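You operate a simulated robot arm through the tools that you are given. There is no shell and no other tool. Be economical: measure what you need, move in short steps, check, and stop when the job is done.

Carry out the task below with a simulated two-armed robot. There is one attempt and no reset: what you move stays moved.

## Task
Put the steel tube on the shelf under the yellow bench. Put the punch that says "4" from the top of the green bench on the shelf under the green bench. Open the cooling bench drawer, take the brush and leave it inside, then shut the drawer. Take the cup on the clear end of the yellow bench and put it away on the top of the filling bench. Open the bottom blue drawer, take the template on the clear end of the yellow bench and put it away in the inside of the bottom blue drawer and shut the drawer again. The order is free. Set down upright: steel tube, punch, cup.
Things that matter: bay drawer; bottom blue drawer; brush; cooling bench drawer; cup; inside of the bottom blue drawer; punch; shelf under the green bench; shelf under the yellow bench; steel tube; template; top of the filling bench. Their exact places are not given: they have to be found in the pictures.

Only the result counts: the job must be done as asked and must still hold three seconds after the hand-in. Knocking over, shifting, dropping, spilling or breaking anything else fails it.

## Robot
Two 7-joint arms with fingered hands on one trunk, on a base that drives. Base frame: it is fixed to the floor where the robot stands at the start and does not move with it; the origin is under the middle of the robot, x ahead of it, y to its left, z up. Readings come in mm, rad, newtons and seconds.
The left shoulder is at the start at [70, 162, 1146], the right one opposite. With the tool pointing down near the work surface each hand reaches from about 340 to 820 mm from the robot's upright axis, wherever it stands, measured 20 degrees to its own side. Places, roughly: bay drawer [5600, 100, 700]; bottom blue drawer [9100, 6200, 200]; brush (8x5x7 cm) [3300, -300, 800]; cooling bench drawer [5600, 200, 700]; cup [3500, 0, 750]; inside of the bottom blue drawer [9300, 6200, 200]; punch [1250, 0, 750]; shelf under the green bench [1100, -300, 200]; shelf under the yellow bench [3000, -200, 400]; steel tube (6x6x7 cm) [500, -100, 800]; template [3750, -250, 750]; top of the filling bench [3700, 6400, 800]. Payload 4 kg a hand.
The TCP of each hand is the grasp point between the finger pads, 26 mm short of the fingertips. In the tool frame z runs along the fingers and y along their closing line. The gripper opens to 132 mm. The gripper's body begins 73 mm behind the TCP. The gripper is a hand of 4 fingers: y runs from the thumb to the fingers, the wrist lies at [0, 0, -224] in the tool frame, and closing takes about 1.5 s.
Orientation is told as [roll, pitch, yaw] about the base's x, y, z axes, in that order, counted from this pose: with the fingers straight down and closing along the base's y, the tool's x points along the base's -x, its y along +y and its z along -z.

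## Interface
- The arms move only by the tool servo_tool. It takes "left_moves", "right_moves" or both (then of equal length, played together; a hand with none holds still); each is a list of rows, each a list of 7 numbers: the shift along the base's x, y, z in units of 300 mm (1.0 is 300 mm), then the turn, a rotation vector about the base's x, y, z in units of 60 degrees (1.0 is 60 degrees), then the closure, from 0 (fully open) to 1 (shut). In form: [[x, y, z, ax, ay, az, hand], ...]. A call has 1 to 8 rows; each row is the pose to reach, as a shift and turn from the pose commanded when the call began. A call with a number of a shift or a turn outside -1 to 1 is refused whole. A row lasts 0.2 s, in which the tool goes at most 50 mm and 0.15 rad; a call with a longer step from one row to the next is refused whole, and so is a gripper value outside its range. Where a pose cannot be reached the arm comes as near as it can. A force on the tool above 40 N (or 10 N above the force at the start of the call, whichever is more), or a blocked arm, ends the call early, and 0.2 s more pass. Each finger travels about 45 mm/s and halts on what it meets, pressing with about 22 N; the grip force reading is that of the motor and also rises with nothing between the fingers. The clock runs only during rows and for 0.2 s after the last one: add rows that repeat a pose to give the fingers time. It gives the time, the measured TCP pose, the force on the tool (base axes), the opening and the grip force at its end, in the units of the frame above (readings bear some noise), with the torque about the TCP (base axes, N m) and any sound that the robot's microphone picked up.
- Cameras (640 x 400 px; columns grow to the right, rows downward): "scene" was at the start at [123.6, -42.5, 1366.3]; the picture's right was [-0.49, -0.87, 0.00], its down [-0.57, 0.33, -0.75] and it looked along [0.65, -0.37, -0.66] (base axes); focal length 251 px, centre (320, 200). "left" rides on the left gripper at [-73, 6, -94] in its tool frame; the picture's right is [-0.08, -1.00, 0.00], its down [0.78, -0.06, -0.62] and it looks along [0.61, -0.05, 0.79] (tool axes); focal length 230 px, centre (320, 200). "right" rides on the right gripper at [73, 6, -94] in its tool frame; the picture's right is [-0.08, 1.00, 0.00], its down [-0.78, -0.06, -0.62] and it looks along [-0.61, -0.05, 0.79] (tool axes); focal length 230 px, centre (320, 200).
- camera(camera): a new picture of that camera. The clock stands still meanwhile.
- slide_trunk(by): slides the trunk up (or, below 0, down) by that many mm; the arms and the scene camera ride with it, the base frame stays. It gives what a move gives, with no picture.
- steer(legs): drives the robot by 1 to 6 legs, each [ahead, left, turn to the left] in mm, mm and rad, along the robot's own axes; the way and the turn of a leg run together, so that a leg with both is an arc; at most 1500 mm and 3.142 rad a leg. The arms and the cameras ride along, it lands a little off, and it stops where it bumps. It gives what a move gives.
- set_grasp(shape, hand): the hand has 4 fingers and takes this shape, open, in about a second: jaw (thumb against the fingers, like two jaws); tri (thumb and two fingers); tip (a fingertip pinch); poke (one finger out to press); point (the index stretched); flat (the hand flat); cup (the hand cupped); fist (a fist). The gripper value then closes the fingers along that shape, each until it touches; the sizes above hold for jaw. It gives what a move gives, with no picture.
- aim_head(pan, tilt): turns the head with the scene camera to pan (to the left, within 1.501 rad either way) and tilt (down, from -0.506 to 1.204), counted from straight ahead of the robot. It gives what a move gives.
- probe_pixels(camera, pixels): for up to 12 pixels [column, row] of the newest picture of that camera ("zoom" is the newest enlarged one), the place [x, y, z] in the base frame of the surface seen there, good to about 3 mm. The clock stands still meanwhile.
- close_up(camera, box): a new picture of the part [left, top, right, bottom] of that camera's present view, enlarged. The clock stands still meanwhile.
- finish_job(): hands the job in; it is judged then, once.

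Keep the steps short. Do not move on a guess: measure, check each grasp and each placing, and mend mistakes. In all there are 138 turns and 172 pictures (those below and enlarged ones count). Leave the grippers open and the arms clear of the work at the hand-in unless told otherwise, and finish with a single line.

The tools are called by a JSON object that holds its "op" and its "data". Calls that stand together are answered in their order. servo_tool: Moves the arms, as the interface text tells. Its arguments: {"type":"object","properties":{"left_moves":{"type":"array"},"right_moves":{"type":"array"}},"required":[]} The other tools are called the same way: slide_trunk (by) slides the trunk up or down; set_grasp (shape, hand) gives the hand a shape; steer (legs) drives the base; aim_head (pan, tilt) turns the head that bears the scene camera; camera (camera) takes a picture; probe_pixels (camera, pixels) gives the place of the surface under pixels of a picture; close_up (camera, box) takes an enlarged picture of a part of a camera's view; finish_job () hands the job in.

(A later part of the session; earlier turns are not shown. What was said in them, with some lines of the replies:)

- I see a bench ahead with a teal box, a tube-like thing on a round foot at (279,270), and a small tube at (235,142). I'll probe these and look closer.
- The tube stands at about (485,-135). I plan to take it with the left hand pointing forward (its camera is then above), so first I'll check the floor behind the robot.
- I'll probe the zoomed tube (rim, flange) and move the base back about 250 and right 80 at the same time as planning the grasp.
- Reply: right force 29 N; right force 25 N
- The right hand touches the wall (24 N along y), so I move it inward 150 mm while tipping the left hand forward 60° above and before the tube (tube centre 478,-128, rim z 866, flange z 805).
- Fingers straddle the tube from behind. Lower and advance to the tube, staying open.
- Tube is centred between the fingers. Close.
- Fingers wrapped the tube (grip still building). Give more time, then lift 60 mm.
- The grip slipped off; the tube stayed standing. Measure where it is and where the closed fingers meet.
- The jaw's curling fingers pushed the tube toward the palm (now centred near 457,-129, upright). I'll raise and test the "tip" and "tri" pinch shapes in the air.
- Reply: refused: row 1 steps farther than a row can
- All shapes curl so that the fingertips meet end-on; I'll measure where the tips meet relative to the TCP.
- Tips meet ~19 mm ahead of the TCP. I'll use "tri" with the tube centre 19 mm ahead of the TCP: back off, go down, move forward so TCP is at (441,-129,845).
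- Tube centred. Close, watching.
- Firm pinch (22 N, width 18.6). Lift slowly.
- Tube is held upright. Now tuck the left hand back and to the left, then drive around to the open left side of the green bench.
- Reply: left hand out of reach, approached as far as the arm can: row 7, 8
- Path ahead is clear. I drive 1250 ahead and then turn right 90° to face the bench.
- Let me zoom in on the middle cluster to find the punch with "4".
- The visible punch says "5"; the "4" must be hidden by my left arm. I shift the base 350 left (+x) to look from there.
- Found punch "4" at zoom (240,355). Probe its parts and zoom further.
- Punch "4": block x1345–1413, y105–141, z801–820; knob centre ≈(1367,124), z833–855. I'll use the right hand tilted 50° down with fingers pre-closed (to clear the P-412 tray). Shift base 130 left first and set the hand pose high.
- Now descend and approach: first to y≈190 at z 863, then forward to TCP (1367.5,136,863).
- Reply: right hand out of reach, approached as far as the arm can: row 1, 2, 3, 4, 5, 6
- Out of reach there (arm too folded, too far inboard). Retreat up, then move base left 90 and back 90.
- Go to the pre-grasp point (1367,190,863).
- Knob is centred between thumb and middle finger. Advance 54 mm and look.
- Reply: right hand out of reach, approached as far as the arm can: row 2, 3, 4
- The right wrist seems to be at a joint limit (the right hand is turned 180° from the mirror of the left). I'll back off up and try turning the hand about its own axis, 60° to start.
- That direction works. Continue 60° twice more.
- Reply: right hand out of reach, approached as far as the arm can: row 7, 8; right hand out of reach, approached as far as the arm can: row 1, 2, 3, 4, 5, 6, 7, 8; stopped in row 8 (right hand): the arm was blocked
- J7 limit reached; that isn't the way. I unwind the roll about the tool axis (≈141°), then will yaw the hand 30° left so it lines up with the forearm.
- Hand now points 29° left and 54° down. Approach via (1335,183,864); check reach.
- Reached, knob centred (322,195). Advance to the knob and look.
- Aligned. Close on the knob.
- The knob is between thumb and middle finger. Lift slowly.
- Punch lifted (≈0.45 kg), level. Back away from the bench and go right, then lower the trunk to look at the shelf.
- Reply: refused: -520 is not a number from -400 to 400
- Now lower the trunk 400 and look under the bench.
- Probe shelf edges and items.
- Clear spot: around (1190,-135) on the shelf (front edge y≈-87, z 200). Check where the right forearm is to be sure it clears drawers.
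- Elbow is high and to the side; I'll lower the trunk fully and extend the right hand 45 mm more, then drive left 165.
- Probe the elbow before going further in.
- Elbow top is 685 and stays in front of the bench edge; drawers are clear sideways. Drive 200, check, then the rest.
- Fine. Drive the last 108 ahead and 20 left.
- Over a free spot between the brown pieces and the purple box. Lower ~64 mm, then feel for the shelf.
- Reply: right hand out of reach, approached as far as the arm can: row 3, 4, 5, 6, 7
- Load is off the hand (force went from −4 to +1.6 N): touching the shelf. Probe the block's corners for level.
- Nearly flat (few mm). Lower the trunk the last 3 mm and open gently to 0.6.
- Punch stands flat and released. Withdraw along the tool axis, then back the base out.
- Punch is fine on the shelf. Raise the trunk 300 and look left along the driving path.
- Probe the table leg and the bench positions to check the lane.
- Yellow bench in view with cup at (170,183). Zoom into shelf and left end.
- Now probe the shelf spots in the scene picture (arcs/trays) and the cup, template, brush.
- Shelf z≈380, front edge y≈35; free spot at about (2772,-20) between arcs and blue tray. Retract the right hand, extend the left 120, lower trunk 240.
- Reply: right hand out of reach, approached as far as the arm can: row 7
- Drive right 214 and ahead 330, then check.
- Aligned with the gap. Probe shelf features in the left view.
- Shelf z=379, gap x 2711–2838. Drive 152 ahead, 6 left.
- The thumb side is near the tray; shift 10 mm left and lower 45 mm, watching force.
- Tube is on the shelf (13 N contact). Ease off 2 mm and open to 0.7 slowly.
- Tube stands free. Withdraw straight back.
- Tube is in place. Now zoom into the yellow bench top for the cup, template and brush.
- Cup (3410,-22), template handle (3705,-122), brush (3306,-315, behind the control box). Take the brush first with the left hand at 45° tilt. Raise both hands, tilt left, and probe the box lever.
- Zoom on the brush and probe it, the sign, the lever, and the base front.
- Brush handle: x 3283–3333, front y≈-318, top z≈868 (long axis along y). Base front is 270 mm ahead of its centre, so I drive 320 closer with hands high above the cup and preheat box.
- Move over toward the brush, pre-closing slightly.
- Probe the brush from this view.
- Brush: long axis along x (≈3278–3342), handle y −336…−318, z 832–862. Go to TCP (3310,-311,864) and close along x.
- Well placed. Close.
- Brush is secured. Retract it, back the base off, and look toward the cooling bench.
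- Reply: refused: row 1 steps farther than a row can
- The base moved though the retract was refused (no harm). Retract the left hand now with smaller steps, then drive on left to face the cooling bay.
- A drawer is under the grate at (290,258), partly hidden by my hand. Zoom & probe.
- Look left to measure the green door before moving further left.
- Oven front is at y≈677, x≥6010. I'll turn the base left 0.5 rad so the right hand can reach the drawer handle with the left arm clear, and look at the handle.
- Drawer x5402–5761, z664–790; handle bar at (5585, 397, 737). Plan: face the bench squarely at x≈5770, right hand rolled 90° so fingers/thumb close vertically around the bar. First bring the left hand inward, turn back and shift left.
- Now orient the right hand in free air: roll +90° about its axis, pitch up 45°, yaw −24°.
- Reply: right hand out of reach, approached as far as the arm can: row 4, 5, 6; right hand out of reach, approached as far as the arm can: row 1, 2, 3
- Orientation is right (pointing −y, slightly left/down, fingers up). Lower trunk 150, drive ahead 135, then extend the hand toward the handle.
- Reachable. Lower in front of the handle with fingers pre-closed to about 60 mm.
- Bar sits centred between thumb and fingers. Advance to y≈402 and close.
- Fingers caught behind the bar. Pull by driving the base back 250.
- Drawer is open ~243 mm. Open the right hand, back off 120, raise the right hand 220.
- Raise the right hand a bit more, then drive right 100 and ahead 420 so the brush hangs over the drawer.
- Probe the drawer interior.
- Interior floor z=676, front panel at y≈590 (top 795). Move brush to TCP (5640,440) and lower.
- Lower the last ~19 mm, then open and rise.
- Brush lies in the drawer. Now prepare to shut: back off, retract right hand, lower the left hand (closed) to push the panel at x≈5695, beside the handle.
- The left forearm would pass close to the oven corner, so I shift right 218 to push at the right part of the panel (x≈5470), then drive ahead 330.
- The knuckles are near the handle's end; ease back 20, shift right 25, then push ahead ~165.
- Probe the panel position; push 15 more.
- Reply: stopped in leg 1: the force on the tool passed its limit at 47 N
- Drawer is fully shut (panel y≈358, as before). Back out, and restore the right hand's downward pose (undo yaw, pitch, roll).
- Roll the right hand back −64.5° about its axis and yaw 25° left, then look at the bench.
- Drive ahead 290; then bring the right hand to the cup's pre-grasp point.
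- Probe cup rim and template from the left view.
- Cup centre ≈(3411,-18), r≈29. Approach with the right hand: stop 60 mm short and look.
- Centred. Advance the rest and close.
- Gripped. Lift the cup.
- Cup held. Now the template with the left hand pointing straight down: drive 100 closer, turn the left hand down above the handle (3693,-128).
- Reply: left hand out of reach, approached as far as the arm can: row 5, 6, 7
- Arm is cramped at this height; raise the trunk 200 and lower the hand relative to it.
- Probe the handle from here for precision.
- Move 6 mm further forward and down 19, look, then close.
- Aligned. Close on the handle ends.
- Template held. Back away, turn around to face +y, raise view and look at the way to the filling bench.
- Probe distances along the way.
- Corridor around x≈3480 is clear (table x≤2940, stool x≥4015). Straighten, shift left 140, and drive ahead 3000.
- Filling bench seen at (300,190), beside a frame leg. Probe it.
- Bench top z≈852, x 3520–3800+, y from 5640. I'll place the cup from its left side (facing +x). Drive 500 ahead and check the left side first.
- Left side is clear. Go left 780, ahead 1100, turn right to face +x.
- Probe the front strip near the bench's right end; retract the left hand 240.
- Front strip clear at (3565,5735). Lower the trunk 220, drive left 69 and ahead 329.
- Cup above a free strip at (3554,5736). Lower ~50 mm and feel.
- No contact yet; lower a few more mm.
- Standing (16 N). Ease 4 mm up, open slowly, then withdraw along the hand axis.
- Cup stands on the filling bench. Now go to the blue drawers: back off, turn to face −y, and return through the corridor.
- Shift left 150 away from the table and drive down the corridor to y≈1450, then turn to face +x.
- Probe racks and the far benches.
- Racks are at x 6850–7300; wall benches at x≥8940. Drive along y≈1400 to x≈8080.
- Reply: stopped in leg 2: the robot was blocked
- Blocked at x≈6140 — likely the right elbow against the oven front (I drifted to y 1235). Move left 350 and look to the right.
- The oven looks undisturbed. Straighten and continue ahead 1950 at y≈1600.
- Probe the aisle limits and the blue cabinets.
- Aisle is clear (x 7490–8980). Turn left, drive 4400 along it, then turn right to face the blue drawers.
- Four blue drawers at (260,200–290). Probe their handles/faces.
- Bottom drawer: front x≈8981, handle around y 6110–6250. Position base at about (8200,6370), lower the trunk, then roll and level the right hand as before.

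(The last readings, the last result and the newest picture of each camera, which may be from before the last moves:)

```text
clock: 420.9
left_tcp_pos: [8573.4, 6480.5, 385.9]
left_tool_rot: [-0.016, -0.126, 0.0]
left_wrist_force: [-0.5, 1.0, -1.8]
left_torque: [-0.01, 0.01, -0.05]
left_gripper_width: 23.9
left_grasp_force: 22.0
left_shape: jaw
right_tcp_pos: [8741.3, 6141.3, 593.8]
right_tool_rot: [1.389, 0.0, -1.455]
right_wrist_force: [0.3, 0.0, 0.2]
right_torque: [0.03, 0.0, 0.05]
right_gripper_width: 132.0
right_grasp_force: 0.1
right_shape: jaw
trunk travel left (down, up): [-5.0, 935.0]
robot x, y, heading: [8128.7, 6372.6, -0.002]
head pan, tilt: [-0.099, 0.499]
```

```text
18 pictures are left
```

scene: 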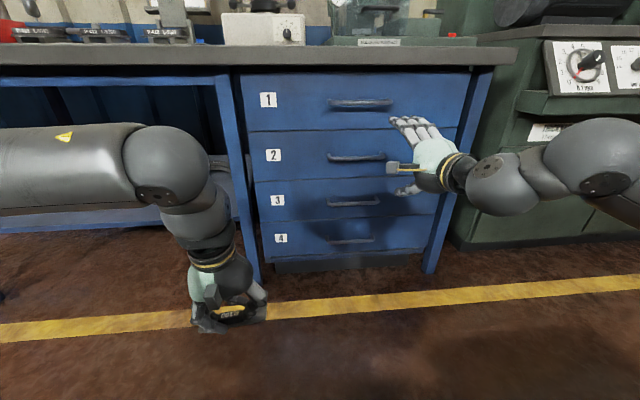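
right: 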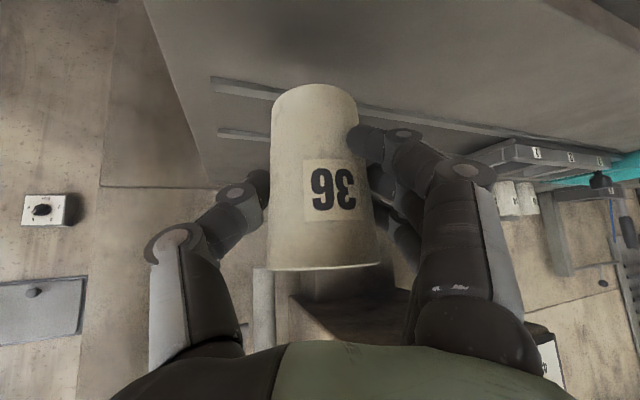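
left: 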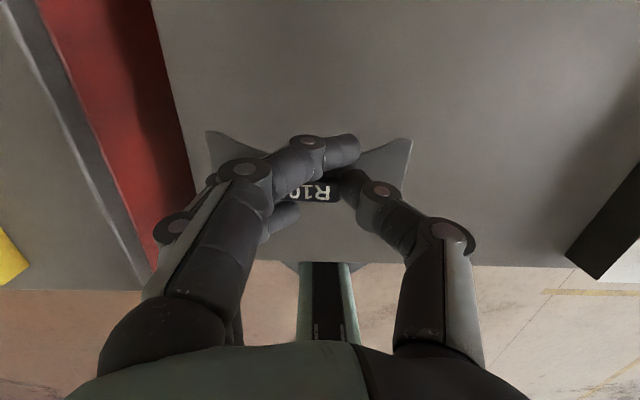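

All reachable. Probe the bottom handle (350,240).

{"op": "probe_pixels", "data": {"camera": "scene", "pixels": [[332, 241], [350, 240], [370, 238], [350, 232], [300, 250], [265, 228], [435, 225], [350, 222], [350, 250]]}}

{"op": "close_up", "data": {"camera": "scene", "box": [260, 190, 460, 280]}}

```text
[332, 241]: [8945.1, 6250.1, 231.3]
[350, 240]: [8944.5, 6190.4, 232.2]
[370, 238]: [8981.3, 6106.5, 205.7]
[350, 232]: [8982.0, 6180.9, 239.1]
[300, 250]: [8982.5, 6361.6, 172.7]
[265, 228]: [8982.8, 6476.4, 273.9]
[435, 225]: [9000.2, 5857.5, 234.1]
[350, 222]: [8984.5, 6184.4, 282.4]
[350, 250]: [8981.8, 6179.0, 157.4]
```

```text
3.20 times, centred on (360, 235) of scene
```

zoom: 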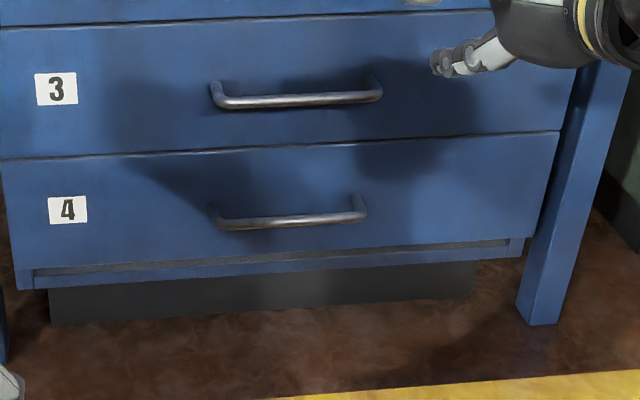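

Bar at x 8945, y 6120–6250, z 231. Lower the right hand to z 231 with fingers pre-closed, then drive ahead.

{"op": "servo_tool", "data": {"right_moves": [[0, 0.02, -0.14, 0, 0, 0, 0.2], [0, 0.04, -0.28, 0, 0, 0, 0.4], [0, 0.06, -0.42, 0, 0, 0, 0.5], [0, 0.08, -0.56, 0, 0, 0, 0.55], [0, 0.1, -0.7, 0, 0, 0, 0.55], [0, 0.12, -0.84, 0, 0, 0, 0.55], [0, 0.14, -0.97, 0, 0, 0, 0.55]]}}

{"op": "servo_tool", "data": {"right_moves": [[0, 0, -0.12, 0, 0, 0, 0.55], [0, 0, -0.24, 0, 0, 0, 0.55], [0, 0, -0.24, 0, 0, 0, 0.55]]}}

{"op": "steer", "data": {"legs": [[130, 0, 0]]}}

{"op": "camera", "data": {"camera": "right"}}

```text
clock: 422.4
left_tcp_pos: [8573.3, 6481.0, 385.7]
left_tool_rot: [-0.017, -0.127, 0.001]
left_wrist_force: [0.7, -1.3, -1.3]
left_torque: [0.0, -0.02, -0.01]
left_gripper_width: 23.7
left_grasp_force: 21.9
left_shape: jaw
right_tcp_pos: [8736.5, 6183.4, 301.6]
right_tool_rot: [1.389, 0.001, -1.455]
right_wrist_force: [0.2, 0.1, -0.2]
right_torque: [0.02, 0.04, 0.04]
right_gripper_width: 59.9
right_grasp_force: 0.0
right_shape: jaw
trunk travel left (down, up): [-5.0, 935.0]
robot x, y, heading: [8130.1, 6370.5, 0.005]
head pan, tilt: [-0.099, 0.499]
```

```text
clock: 423.2
left_tcp_pos: [8573.6, 6480.1, 387.7]
left_tool_rot: [-0.017, -0.125, 0.0]
left_wrist_force: [0.0, 0.2, -1.3]
left_torque: [-0.05, 0.01, 0.02]
left_gripper_width: 23.9
left_grasp_force: 22.5
left_shape: jaw
right_tcp_pos: [8738.0, 6183.7, 228.7]
right_tool_rot: [1.389, 0.002, -1.452]
right_wrist_force: [-0.4, 0.2, 0.3]
right_torque: [0.01, 0.0, -0.02]
right_gripper_width: 60.1
right_grasp_force: 0.1
right_shape: jaw
trunk travel left (down, up): [-5.0, 935.0]
robot x, y, heading: [8126.7, 6369.4, 0.005]
head pan, tilt: [-0.099, 0.499]
```

```text
clock: 424.5
left_tcp_pos: [8698.6, 6481.0, 386.5]
left_tool_rot: [-0.017, -0.128, 0.0]
left_wrist_force: [0.0, 0.5, -0.4]
left_torque: [-0.04, 0.0, 0.02]
left_gripper_width: 24.0
left_grasp_force: 22.0
left_shape: jaw
right_tcp_pos: [8865.4, 6184.9, 228.8]
right_tool_rot: [1.389, 0.001, -1.453]
right_wrist_force: [0.3, -0.5, -0.2]
right_torque: [0.01, 0.04, 0.01]
right_gripper_width: 60.0
right_grasp_force: 0.1
right_shape: jaw
trunk travel left (down, up): [-5.0, 935.0]
robot x, y, heading: [8254.0, 6368.7, 0.011]
head pan, tilt: [-0.099, 0.499]
```

```text
16 pictures are left
```

right: 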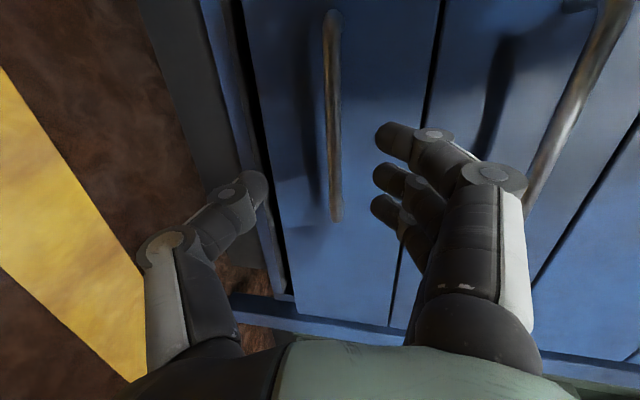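

Bar is centred. Drive in 73 mm by arm and close around the bar.

{"op": "servo_tool", "data": {"right_moves": [[0.08, 0, 0.005, 0, 0, 0, 0.55], [0.16, 0, 0.007, 0, 0, 0, 0.55], [0.245, 0, 0.007, 0, 0, 0, 0.55], [0.245, 0, 0.007, 0, 0, 0, 0.8], [0.245, 0, 0.007, 0, 0, 0, 1], [0.245, 0, 0.007, 0, 0, 0, 1], [0.245, 0, 0.007, 0, 0, 0, 1], [0.245, 0, 0.007, 0, 0, 0, 1]]}}

{"op": "camera", "data": {"camera": "right"}}

```text
clock: 426.3
left_tcp_pos: [8699.4, 6480.8, 386.4]
left_tool_rot: [-0.015, -0.125, 0.0]
left_wrist_force: [0.0, -0.1, 0.4]
left_torque: [-0.01, -0.03, 0.03]
left_gripper_width: 23.9
left_grasp_force: 22.4
left_shape: jaw
right_tcp_pos: [8937.1, 6185.1, 233.7]
right_tool_rot: [1.389, 0.002, -1.452]
right_wrist_force: [4.3, 1.2, 0.0]
right_torque: [0.06, -0.07, 0.04]
right_gripper_width: 2.2
right_grasp_force: 22.5
right_shape: jaw
trunk travel left (down, up): [-5.0, 935.0]
robot x, y, heading: [8255.5, 6372.8, 0.004]
head pan, tilt: [-0.099, 0.499]
```

```text
15 pictures are left
```

right: 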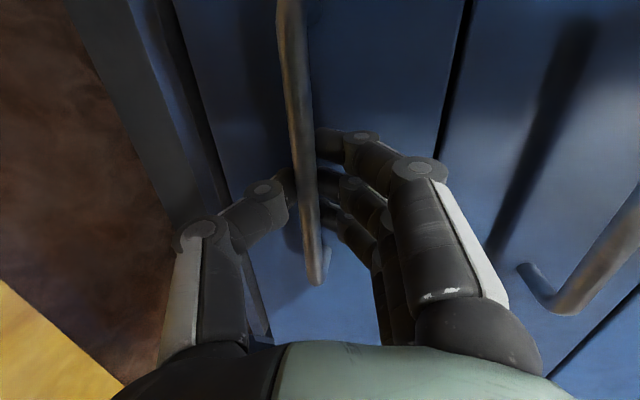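

Bar caught. Pull by driving back 260.

{"op": "steer", "data": {"legs": [[-260, 0, 0]]}}

{"op": "servo_tool", "data": {"right_moves": [[0, 0, 0, 0, 0, 0, 0.8], [0, 0, 0, 0, 0, 0, 0.6], [0, 0, 0, 0, 0, 0, 0.5], [0, 0, 0, 0, 0, 0, 0.45], [0, 0, 0, 0, 0, 0, 0.45]]}}

{"op": "steer", "data": {"legs": [[-130, 0, 0]]}}

{"op": "camera", "data": {"camera": "scene"}}

```text
clock: 428.2
left_tcp_pos: [8430.6, 6480.9, 385.7]
left_tool_rot: [-0.016, -0.124, 0.002]
left_wrist_force: [0.6, 0.3, -1.9]
left_torque: [-0.04, 0.01, 0.01]
left_gripper_width: 24.0
left_grasp_force: 22.1
left_shape: jaw
right_tcp_pos: [8668.3, 6186.2, 231.3]
right_tool_rot: [1.386, 0.002, -1.452]
right_wrist_force: [0.7, 1.1, -7.8]
right_torque: [0.0, 0.03, -0.02]
right_gripper_width: 1.1
right_grasp_force: 21.7
right_shape: jaw
trunk travel left (down, up): [-5.0, 935.0]
robot x, y, heading: [7982.0, 6369.2, -0.0]
head pan, tilt: [-0.099, 0.499]
```

```text
clock: 429.4
left_tcp_pos: [8428.5, 6481.3, 386.3]
left_tool_rot: [-0.016, -0.125, 0.002]
left_wrist_force: [0.1, -0.1, -0.7]
left_torque: [0.0, 0.01, 0.02]
left_gripper_width: 23.8
left_grasp_force: 21.3
left_shape: jaw
right_tcp_pos: [8667.5, 6184.8, 232.3]
right_tool_rot: [1.385, -0.001, -1.451]
right_wrist_force: [-1.9, -0.4, 0.1]
right_torque: [0.0, -0.01, -0.02]
right_gripper_width: 71.4
right_grasp_force: 0.0
right_shape: jaw
trunk travel left (down, up): [-5.0, 935.0]
robot x, y, heading: [7988.9, 6372.5, 0.004]
head pan, tilt: [-0.099, 0.499]
```

```text
clock: 430.7
left_tcp_pos: [8299.8, 6478.5, 387.9]
left_tool_rot: [-0.017, -0.124, 0.0]
left_wrist_force: [1.0, 0.4, -1.3]
left_torque: [0.0, 0.0, 0.03]
left_gripper_width: 24.2
left_grasp_force: 22.2
left_shape: jaw
right_tcp_pos: [8535.8, 6183.4, 232.4]
right_tool_rot: [1.385, 0.0, -1.452]
right_wrist_force: [0.3, 0.5, -0.8]
right_torque: [0.0, -0.01, 0.02]
right_gripper_width: 71.9
right_grasp_force: 0.1
right_shape: jaw
trunk travel left (down, up): [-5.0, 935.0]
robot x, y, heading: [7856.1, 6371.4, 0.002]
head pan, tilt: [-0.099, 0.499]
```

```text
14 pictures are left
```

scene: 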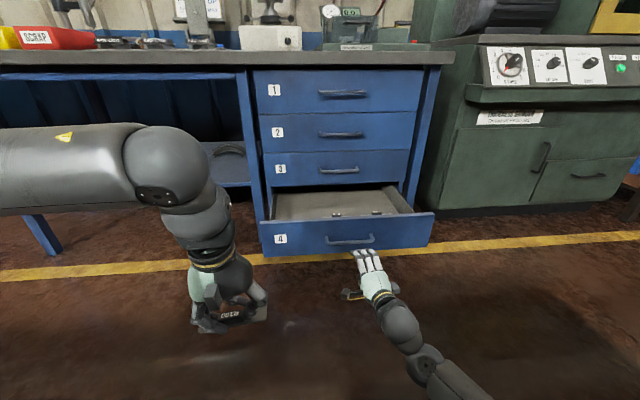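

Drawer is open with small items inside. Zoom and probe the interior.

{"op": "close_up", "data": {"camera": "scene", "box": [255, 175, 445, 265]}}

{"op": "probe_pixels", "data": {"camera": "scene", "pixels": [[300, 205], [335, 214], [310, 212], [285, 212], [400, 205], [345, 200], [290, 221], [350, 216], [375, 211], [300, 198]]}}

```text
3.37 times, centred on (350, 220) of scene
```

zoom: 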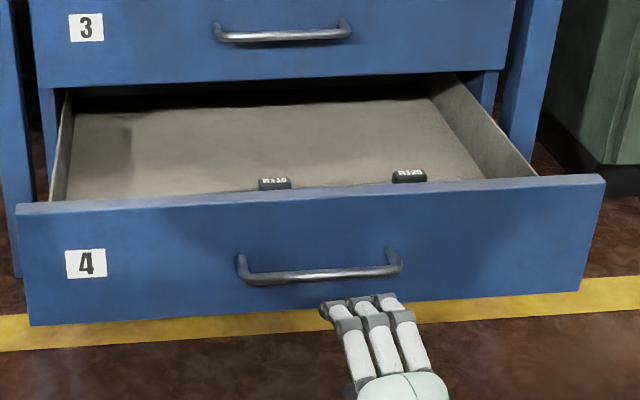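

```text
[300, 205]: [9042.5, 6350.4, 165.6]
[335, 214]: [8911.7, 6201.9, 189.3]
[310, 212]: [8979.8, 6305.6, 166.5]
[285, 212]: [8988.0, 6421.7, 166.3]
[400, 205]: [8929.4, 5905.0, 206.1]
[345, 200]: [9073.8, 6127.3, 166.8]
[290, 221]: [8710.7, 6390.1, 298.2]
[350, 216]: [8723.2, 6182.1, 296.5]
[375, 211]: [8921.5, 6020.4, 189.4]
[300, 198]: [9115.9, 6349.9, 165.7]
```

Floor z=166, panel top 297 at x 8710; two other templates lie at y≤6260. Place mine near (8865,6355). Raise and retract the right hand first, then drive.

{"op": "servo_tool", "data": {"right_moves": [[-0.06, 0, 0.12, 0, 0, 0, 0.45], [-0.12, 0, 0.24, 0, 0, 0, 0.45], [-0.18, 0, 0.36, 0, 0, 0, 0.45], [-0.24, 0, 0.48, 0, 0, 0, 0.45], [-0.3, 0, 0.6, 0, 0, 0, 0.45], [-0.36, 0, 0.72, 0, 0, 0, 0.45], [-0.42, 0, 0.84, 0, 0, 0, 0.45], [-0.48, 0, 0.96, 0, 0, 0, 0.45]]}}

{"op": "steer", "data": {"legs": [[0, -123, 0], [450, 0, 0]]}}

{"op": "servo_tool", "data": {"left_moves": [[0.12, 0, 0, 0, 0, 0, 1], [0.24, 0, 0, 0, 0, 0, 1], [0.35, 0, 0, 0, 0, 0, 1], [0.35, 0, 0, 0, 0, 0, 1]]}}

{"op": "camera", "data": {"camera": "left"}}

```text
clock: 432.4
left_tcp_pos: [8300.2, 6478.3, 386.5]
left_tool_rot: [-0.014, -0.124, -0.003]
left_wrist_force: [-0.5, -0.1, -1.4]
left_torque: [0.0, 0.0, -0.03]
left_gripper_width: 24.1
left_grasp_force: 21.9
left_shape: jaw
right_tcp_pos: [8422.0, 6083.6, 490.5]
right_tool_rot: [1.394, -0.399, -1.647]
right_wrist_force: [-1.0, 0.3, 0.5]
right_torque: [0.02, 0.01, 0.01]
right_gripper_width: 72.4
right_grasp_force: 0.0
right_shape: jaw
right hand out of reach, approached as far as the arm can: row 7, 8
trunk travel left (down, up): [-5.0, 935.0]
robot x, y, heading: [7856.4, 6367.2, -0.003]
head pan, tilt: [-0.099, 0.499]
stopped in row 8 (right hand): the arm was blocked; the commanded pose is now the measured one
```

```text
clock: 435.9
left_tcp_pos: [8741.8, 6350.6, 387.6]
left_tool_rot: [-0.016, -0.126, -0.008]
left_wrist_force: [-0.9, 0.0, -1.3]
left_torque: [0.0, 0.02, 0.03]
left_gripper_width: 24.0
left_grasp_force: 21.7
left_shape: jaw
right_tcp_pos: [8861.1, 5954.5, 488.9]
right_tool_rot: [1.39, -0.395, -1.653]
right_wrist_force: [-0.1, -0.3, 0.5]
right_torque: [0.03, 0.01, 0.03]
right_gripper_width: 72.6
right_grasp_force: 0.0
right_shape: jaw
trunk travel left (down, up): [-5.0, 935.0]
robot x, y, heading: [8295.7, 6245.7, -0.006]
head pan, tilt: [-0.099, 0.499]
```

```text
clock: 436.9
left_tcp_pos: [8848.9, 6353.1, 385.3]
left_tool_rot: [-0.015, -0.124, -0.011]
left_wrist_force: [-0.3, -0.6, -0.1]
left_torque: [-0.02, 0.04, -0.01]
left_gripper_width: 23.9
left_grasp_force: 22.3
left_shape: jaw
right_tcp_pos: [8862.7, 5953.8, 489.8]
right_tool_rot: [1.39, -0.396, -1.655]
right_wrist_force: [0.1, -0.3, -0.2]
right_torque: [0.02, 0.02, 0.01]
right_gripper_width: 72.3
right_grasp_force: 0.0
right_shape: jaw
trunk travel left (down, up): [-5.0, 935.0]
robot x, y, heading: [8301.1, 6243.1, -0.008]
head pan, tilt: [-0.099, 0.499]
```

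```text
12 pictures are left
```

left: 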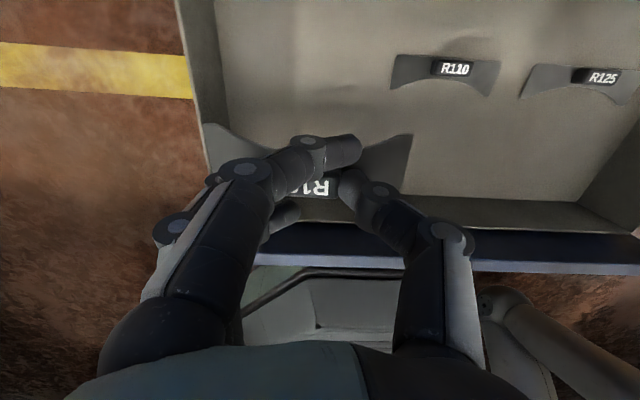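

Check the side wall and front wall clearance.

{"op": "probe_pixels", "data": {"camera": "left", "pixels": [[228, 90], [200, 90], [215, 135], [408, 150], [395, 85], [440, 195], [500, 215], [440, 240]]}}

```text
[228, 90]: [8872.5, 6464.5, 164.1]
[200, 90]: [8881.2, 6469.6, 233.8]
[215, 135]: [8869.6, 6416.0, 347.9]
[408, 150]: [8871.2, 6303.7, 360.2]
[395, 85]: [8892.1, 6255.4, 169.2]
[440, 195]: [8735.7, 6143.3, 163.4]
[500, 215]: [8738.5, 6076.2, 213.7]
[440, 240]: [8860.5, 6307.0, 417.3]
```

Clear on all sides. Lower to about z 203.

{"op": "servo_tool", "data": {"left_moves": [[0.02, 0, -0.13, 0, 0, 0, 1], [0.04, 0, -0.26, 0, 0, 0, 1], [0.04, 0, -0.39, 0, 0, 0, 1], [0.04, 0, -0.5, 0, 0, 0, 1], [0.04, 0, -0.57, 0, 0, 0, 1], [0.04, 0, -0.605, 0, 0, 0, 1], [0.04, 0, -0.615, 0, 0, 0, 1]]}}

{"op": "camera", "data": {"camera": "left"}}

```text
clock: 438.5
left_tcp_pos: [8859.9, 6348.6, 203.7]
left_tool_rot: [-0.016, -0.126, -0.012]
left_wrist_force: [-0.2, -0.5, 1.4]
left_torque: [0.09, 0.0, 0.06]
left_gripper_width: 24.0
left_grasp_force: 22.5
left_shape: jaw
right_tcp_pos: [8860.5, 5954.5, 490.6]
right_tool_rot: [1.394, -0.397, -1.655]
right_wrist_force: [0.3, 0.5, 0.3]
right_torque: [-0.02, -0.03, -0.02]
right_gripper_width: 72.2
right_grasp_force: 0.0
right_shape: jaw
trunk travel left (down, up): [-5.0, 935.0]
robot x, y, heading: [8296.9, 6241.8, -0.006]
head pan, tilt: [-0.099, 0.499]
```

```text
11 pictures are left
```

left: 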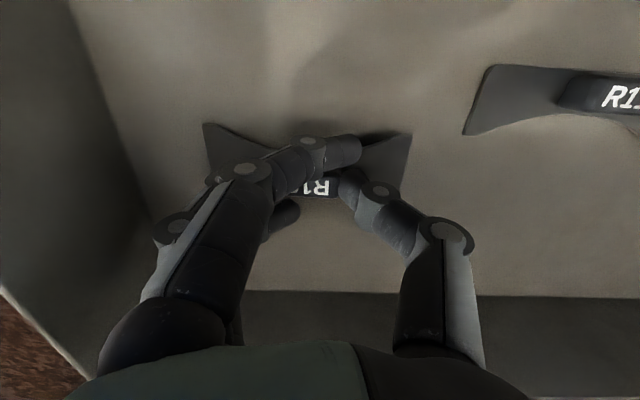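

Touching. Down 3 mm more, open to 0.5, and lift out.

{"op": "servo_tool", "data": {"left_moves": [[0, 0, -0.01, 0, 0, 0, 1], [0, 0, -0.01, 0, 0, 0, 0.85], [0, 0, -0.01, 0, 0, 0, 0.7], [0, 0, -0.01, 0, 0, 0, 0.55], [0, 0, -0.01, 0, 0, 0, 0.5], [0, 0, -0.01, 0, 0, 0, 0.5]]}}

{"op": "servo_tool", "data": {"left_moves": [[0, 0, 0.1, 0, 0, 0, 0.5], [0, 0, 0.24, 0, 0, 0, 0.5], [0, 0, 0.38, 0, 0, 0, 0.5], [0, 0, 0.52, 0, 0, 0, 0.5], [-0.05, 0, 0.65, 0, 0, 0, 0.5], [-0.15, 0, 0.76, 0, 0, 0, 0.5], [-0.3, 0, 0.8, 0, 0, 0, 0.5]]}}

{"op": "camera", "data": {"camera": "left"}}

```text
clock: 439.9
left_tcp_pos: [8859.6, 6349.9, 198.9]
left_tool_rot: [-0.018, -0.125, -0.009]
left_wrist_force: [-0.4, -0.2, -0.4]
left_torque: [0.01, -0.02, -0.02]
left_gripper_width: 65.2
left_grasp_force: 0.1
left_shape: jaw
right_tcp_pos: [8861.6, 5954.3, 488.7]
right_tool_rot: [1.393, -0.395, -1.654]
right_wrist_force: [-0.9, 0.0, -0.4]
right_torque: [-0.02, 0.01, -0.01]
right_gripper_width: 72.5
right_grasp_force: 0.1
right_shape: jaw
trunk travel left (down, up): [-5.0, 935.0]
robot x, y, heading: [8298.6, 6242.4, -0.003]
head pan, tilt: [-0.099, 0.499]
```

```text
clock: 441.5
left_tcp_pos: [8769.3, 6353.3, 438.4]
left_tool_rot: [-0.014, -0.125, -0.009]
left_wrist_force: [0.2, -0.2, -0.3]
left_torque: [-0.01, -0.02, 0.04]
left_gripper_width: 65.2
left_grasp_force: 0.1
left_shape: jaw
right_tcp_pos: [8861.9, 5954.4, 490.0]
right_tool_rot: [1.393, -0.397, -1.656]
right_wrist_force: [0.9, -0.8, 0.2]
right_torque: [0.02, -0.02, 0.02]
right_gripper_width: 72.5
right_grasp_force: 0.1
right_shape: jaw
trunk travel left (down, up): [-5.0, 935.0]
robot x, y, heading: [8299.2, 6245.6, -0.007]
head pan, tilt: [-0.099, 0.499]
```

```text
10 pictures are left
```

left: 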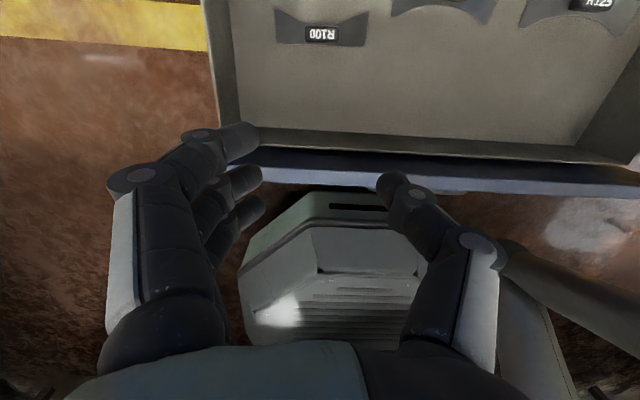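

Template lies flat (R100) in the drawer. Back off 350, tilt the left hand forward, lower and close it for pushing the panel at y≈6370.

{"op": "steer", "data": {"legs": [[-350, 15, 0]]}}

{"op": "servo_tool", "data": {"left_moves": [[0.08, 0, -0.08, 0, -0.12, 0, 0.8], [0.16, 0, -0.16, 0, -0.24, 0, 1], [0.24, 0, -0.25, 0, -0.36, 0, 1], [0.32, 0, -0.34, 0, -0.48, 0, 1], [0.4, 0, -0.43, 0, -0.6, 0, 1], [0.48, 0, -0.52, 0, -0.72, 0, 1], [0.58, 0, -0.6, 0, -0.72, 0, 1], [0.7, 0, -0.68, 0, -0.72, 0, 1]]}}

{"op": "camera", "data": {"camera": "scene"}}

```text
clock: 443.8
left_tcp_pos: [8414.8, 6370.7, 438.9]
left_tool_rot: [-0.016, -0.126, -0.002]
left_wrist_force: [-0.3, 1.6, 0.4]
left_torque: [-0.01, 0.01, 0.04]
left_gripper_width: 65.2
left_grasp_force: 0.0
left_shape: jaw
right_tcp_pos: [8509.5, 5973.6, 489.4]
right_tool_rot: [1.39, -0.396, -1.648]
right_wrist_force: [-0.1, -1.1, -0.8]
right_torque: [0.02, -0.01, 0.02]
right_gripper_width: 72.1
right_grasp_force: 0.1
right_shape: jaw
trunk travel left (down, up): [-5.0, 935.0]
robot x, y, heading: [7943.2, 6259.1, 0.004]
head pan, tilt: [-0.099, 0.499]
```

```text
clock: 445.6
left_tcp_pos: [8625.4, 6374.1, 232.8]
left_tool_rot: [-0.011, -0.88, -0.008]
left_wrist_force: [0.2, 0.1, 0.1]
left_torque: [0.03, -0.02, 0.01]
left_gripper_width: 0.0
left_grasp_force: 21.8
left_shape: jaw
right_tcp_pos: [8509.9, 5973.2, 490.0]
right_tool_rot: [1.392, -0.396, -1.649]
right_wrist_force: [0.5, -1.2, 0.0]
right_torque: [0.02, 0.0, -0.01]
right_gripper_width: 72.5
right_grasp_force: 0.1
right_shape: jaw
trunk travel left (down, up): [-5.0, 935.0]
robot x, y, heading: [7941.0, 6258.6, -0.001]
head pan, tilt: [-0.099, 0.499]
```

```text
9 pictures are left
```

scene: 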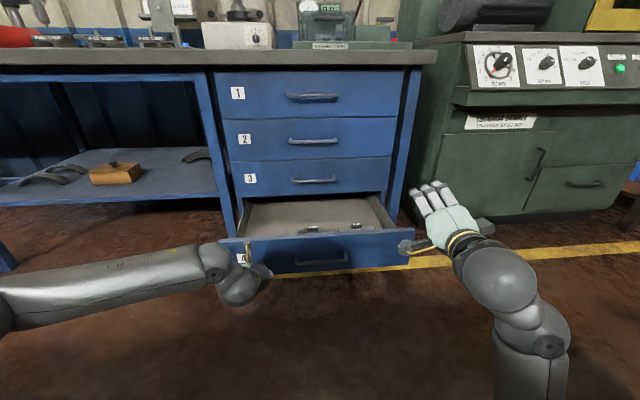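

Drive ahead 320 to push the drawer in.

{"op": "steer", "data": {"legs": [[320, 0, 0]]}}

{"op": "camera", "data": {"camera": "scene"}}

{"op": "probe_pixels", "data": {"camera": "scene", "pixels": [[300, 300], [320, 290], [350, 285], [300, 270], [300, 240], [340, 240]]}}

```text
clock: 447.7
left_tcp_pos: [8935.5, 6374.8, 234.1]
left_tool_rot: [-0.013, -0.879, -0.004]
left_wrist_force: [-0.4, 0.0, -0.7]
left_torque: [-0.02, -0.01, 0.0]
left_gripper_width: 0.0
left_grasp_force: 21.9
left_shape: jaw
right_tcp_pos: [8820.8, 5974.0, 489.5]
right_tool_rot: [1.392, -0.396, -1.647]
right_wrist_force: [-0.3, 0.1, 0.6]
right_torque: [-0.02, 0.0, -0.02]
right_gripper_width: 72.4
right_grasp_force: 0.0
right_shape: jaw
trunk travel left (down, up): [-5.0, 935.0]
robot x, y, heading: [8250.8, 6263.4, 0.002]
head pan, tilt: [-0.099, 0.499]
```

```text
8 pictures are left
```

scene: 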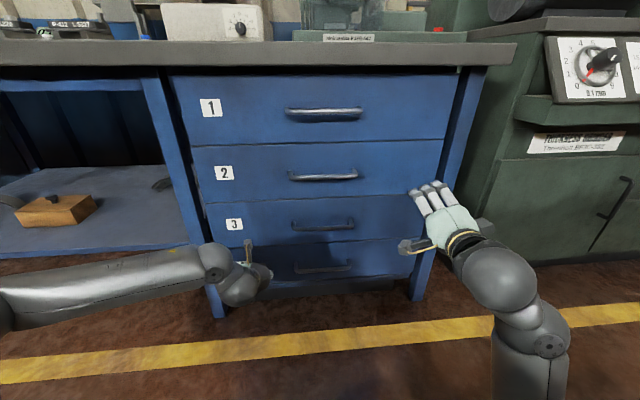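

```text
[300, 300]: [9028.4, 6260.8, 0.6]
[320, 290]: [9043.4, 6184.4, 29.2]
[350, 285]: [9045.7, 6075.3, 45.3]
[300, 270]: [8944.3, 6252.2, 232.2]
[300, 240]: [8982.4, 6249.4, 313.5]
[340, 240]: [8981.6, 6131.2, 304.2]
```

Handle is back at x≈8944 (closed position 8945). Give a last small push, then back off and check.

{"op": "steer", "data": {"legs": [[10, 0, 0]]}}

{"op": "steer", "data": {"legs": [[-350, 0, 0]]}}

{"op": "servo_tool", "data": {"left_moves": [[0, 0, 0.1, 0, 0, 0, 0.5], [0, 0, 0.2, 0, 0, 0, 0], [0, 0, 0.3, 0, 0, 0, 0], [0, 0, 0.4, 0, 0, 0, 0], [0, 0, 0.4, 0, 0, 0, 0], [0, 0, 0.4, 0, 0, 0, 0]], "right_moves": [[0, 0, 0, 0, 0, 0, 0], [0, 0, 0, 0, 0, 0, 0], [0, 0, 0, 0, 0, 0, 0], [0, 0, 0, 0, 0, 0, 0], [0, 0, 0, 0, 0, 0, 0], [0, 0, 0, 0, 0, 0, 0]]}}

{"op": "camera", "data": {"camera": "scene"}}

{"op": "probe_pixels", "data": {"camera": "scene", "pixels": [[300, 225], [330, 235], [350, 240], [300, 245], [320, 215], [380, 235], [300, 235]]}}

```text
clock: 448.4
left_tcp_pos: [8946.5, 6373.9, 233.6]
left_tool_rot: [-0.011, -0.879, -0.005]
left_wrist_force: [-0.7, 0.8, 0.0]
left_torque: [0.02, -0.04, 0.0]
left_gripper_width: 0.0
left_grasp_force: 22.2
left_shape: jaw
right_tcp_pos: [8830.6, 5974.4, 489.1]
right_tool_rot: [1.392, -0.396, -1.648]
right_wrist_force: [-0.5, -0.5, -0.2]
right_torque: [-0.04, 0.0, 0.01]
right_gripper_width: 72.7
right_grasp_force: 0.1
right_shape: jaw
trunk travel left (down, up): [-5.0, 935.0]
robot x, y, heading: [8263.5, 6257.9, 0.002]
head pan, tilt: [-0.099, 0.499]
```

```text
clock: 450.7
left_tcp_pos: [8602.0, 6376.3, 232.6]
left_tool_rot: [-0.013, -0.881, 0.0]
left_wrist_force: [0.6, 1.1, 0.7]
left_torque: [0.0, 0.0, 0.02]
left_gripper_width: 0.0
left_grasp_force: 22.2
left_shape: jaw
right_tcp_pos: [8488.0, 5976.3, 490.0]
right_tool_rot: [1.393, -0.393, -1.642]
right_wrist_force: [0.2, 0.2, 0.1]
right_torque: [0.0, 0.05, 0.01]
right_gripper_width: 72.5
right_grasp_force: 0.1
right_shape: jaw
trunk travel left (down, up): [-5.0, 935.0]
robot x, y, heading: [7918.8, 6258.8, 0.003]
head pan, tilt: [-0.099, 0.499]
```

```text
clock: 452.1
left_tcp_pos: [8601.5, 6376.0, 354.0]
left_tool_rot: [-0.012, -0.879, 0.001]
left_wrist_force: [0.4, 0.1, 0.6]
left_torque: [-0.01, -0.03, -0.01]
left_gripper_width: 106.8
left_grasp_force: 0.1
left_shape: jaw
right_tcp_pos: [8488.8, 5975.9, 490.4]
right_tool_rot: [1.393, -0.399, -1.642]
right_wrist_force: [0.2, 0.5, -0.8]
right_torque: [-0.03, 0.03, 0.01]
right_gripper_width: 132.0
right_grasp_force: 0.1
right_shape: jaw
trunk travel left (down, up): [-5.0, 935.0]
robot x, y, heading: [7921.7, 6257.9, 0.004]
head pan, tilt: [-0.099, 0.499]
```

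```text
7 pictures are left
```

scene: 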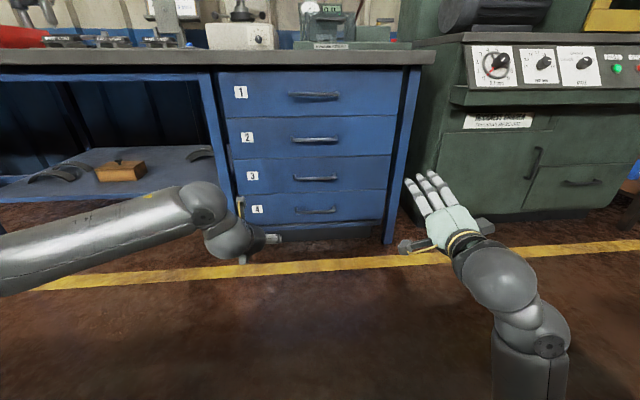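

```text
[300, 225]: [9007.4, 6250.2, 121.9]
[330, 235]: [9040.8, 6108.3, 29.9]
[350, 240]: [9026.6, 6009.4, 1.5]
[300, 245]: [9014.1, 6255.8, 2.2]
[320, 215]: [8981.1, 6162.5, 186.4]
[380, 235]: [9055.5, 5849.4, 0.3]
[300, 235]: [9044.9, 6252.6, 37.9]
```

The bottom blue drawer is flush again (front at x≈8981, as before), both hands are open and clear, and every item was checked in place after I set it down. I'm handing in.

{"op": "finish_job", "data": {}}

```text
The job is handed in.
```

The job is handed in with all five tasks done: the tube, punch "4" and cup were set down upright, and the brush and template are in their shut drawers.
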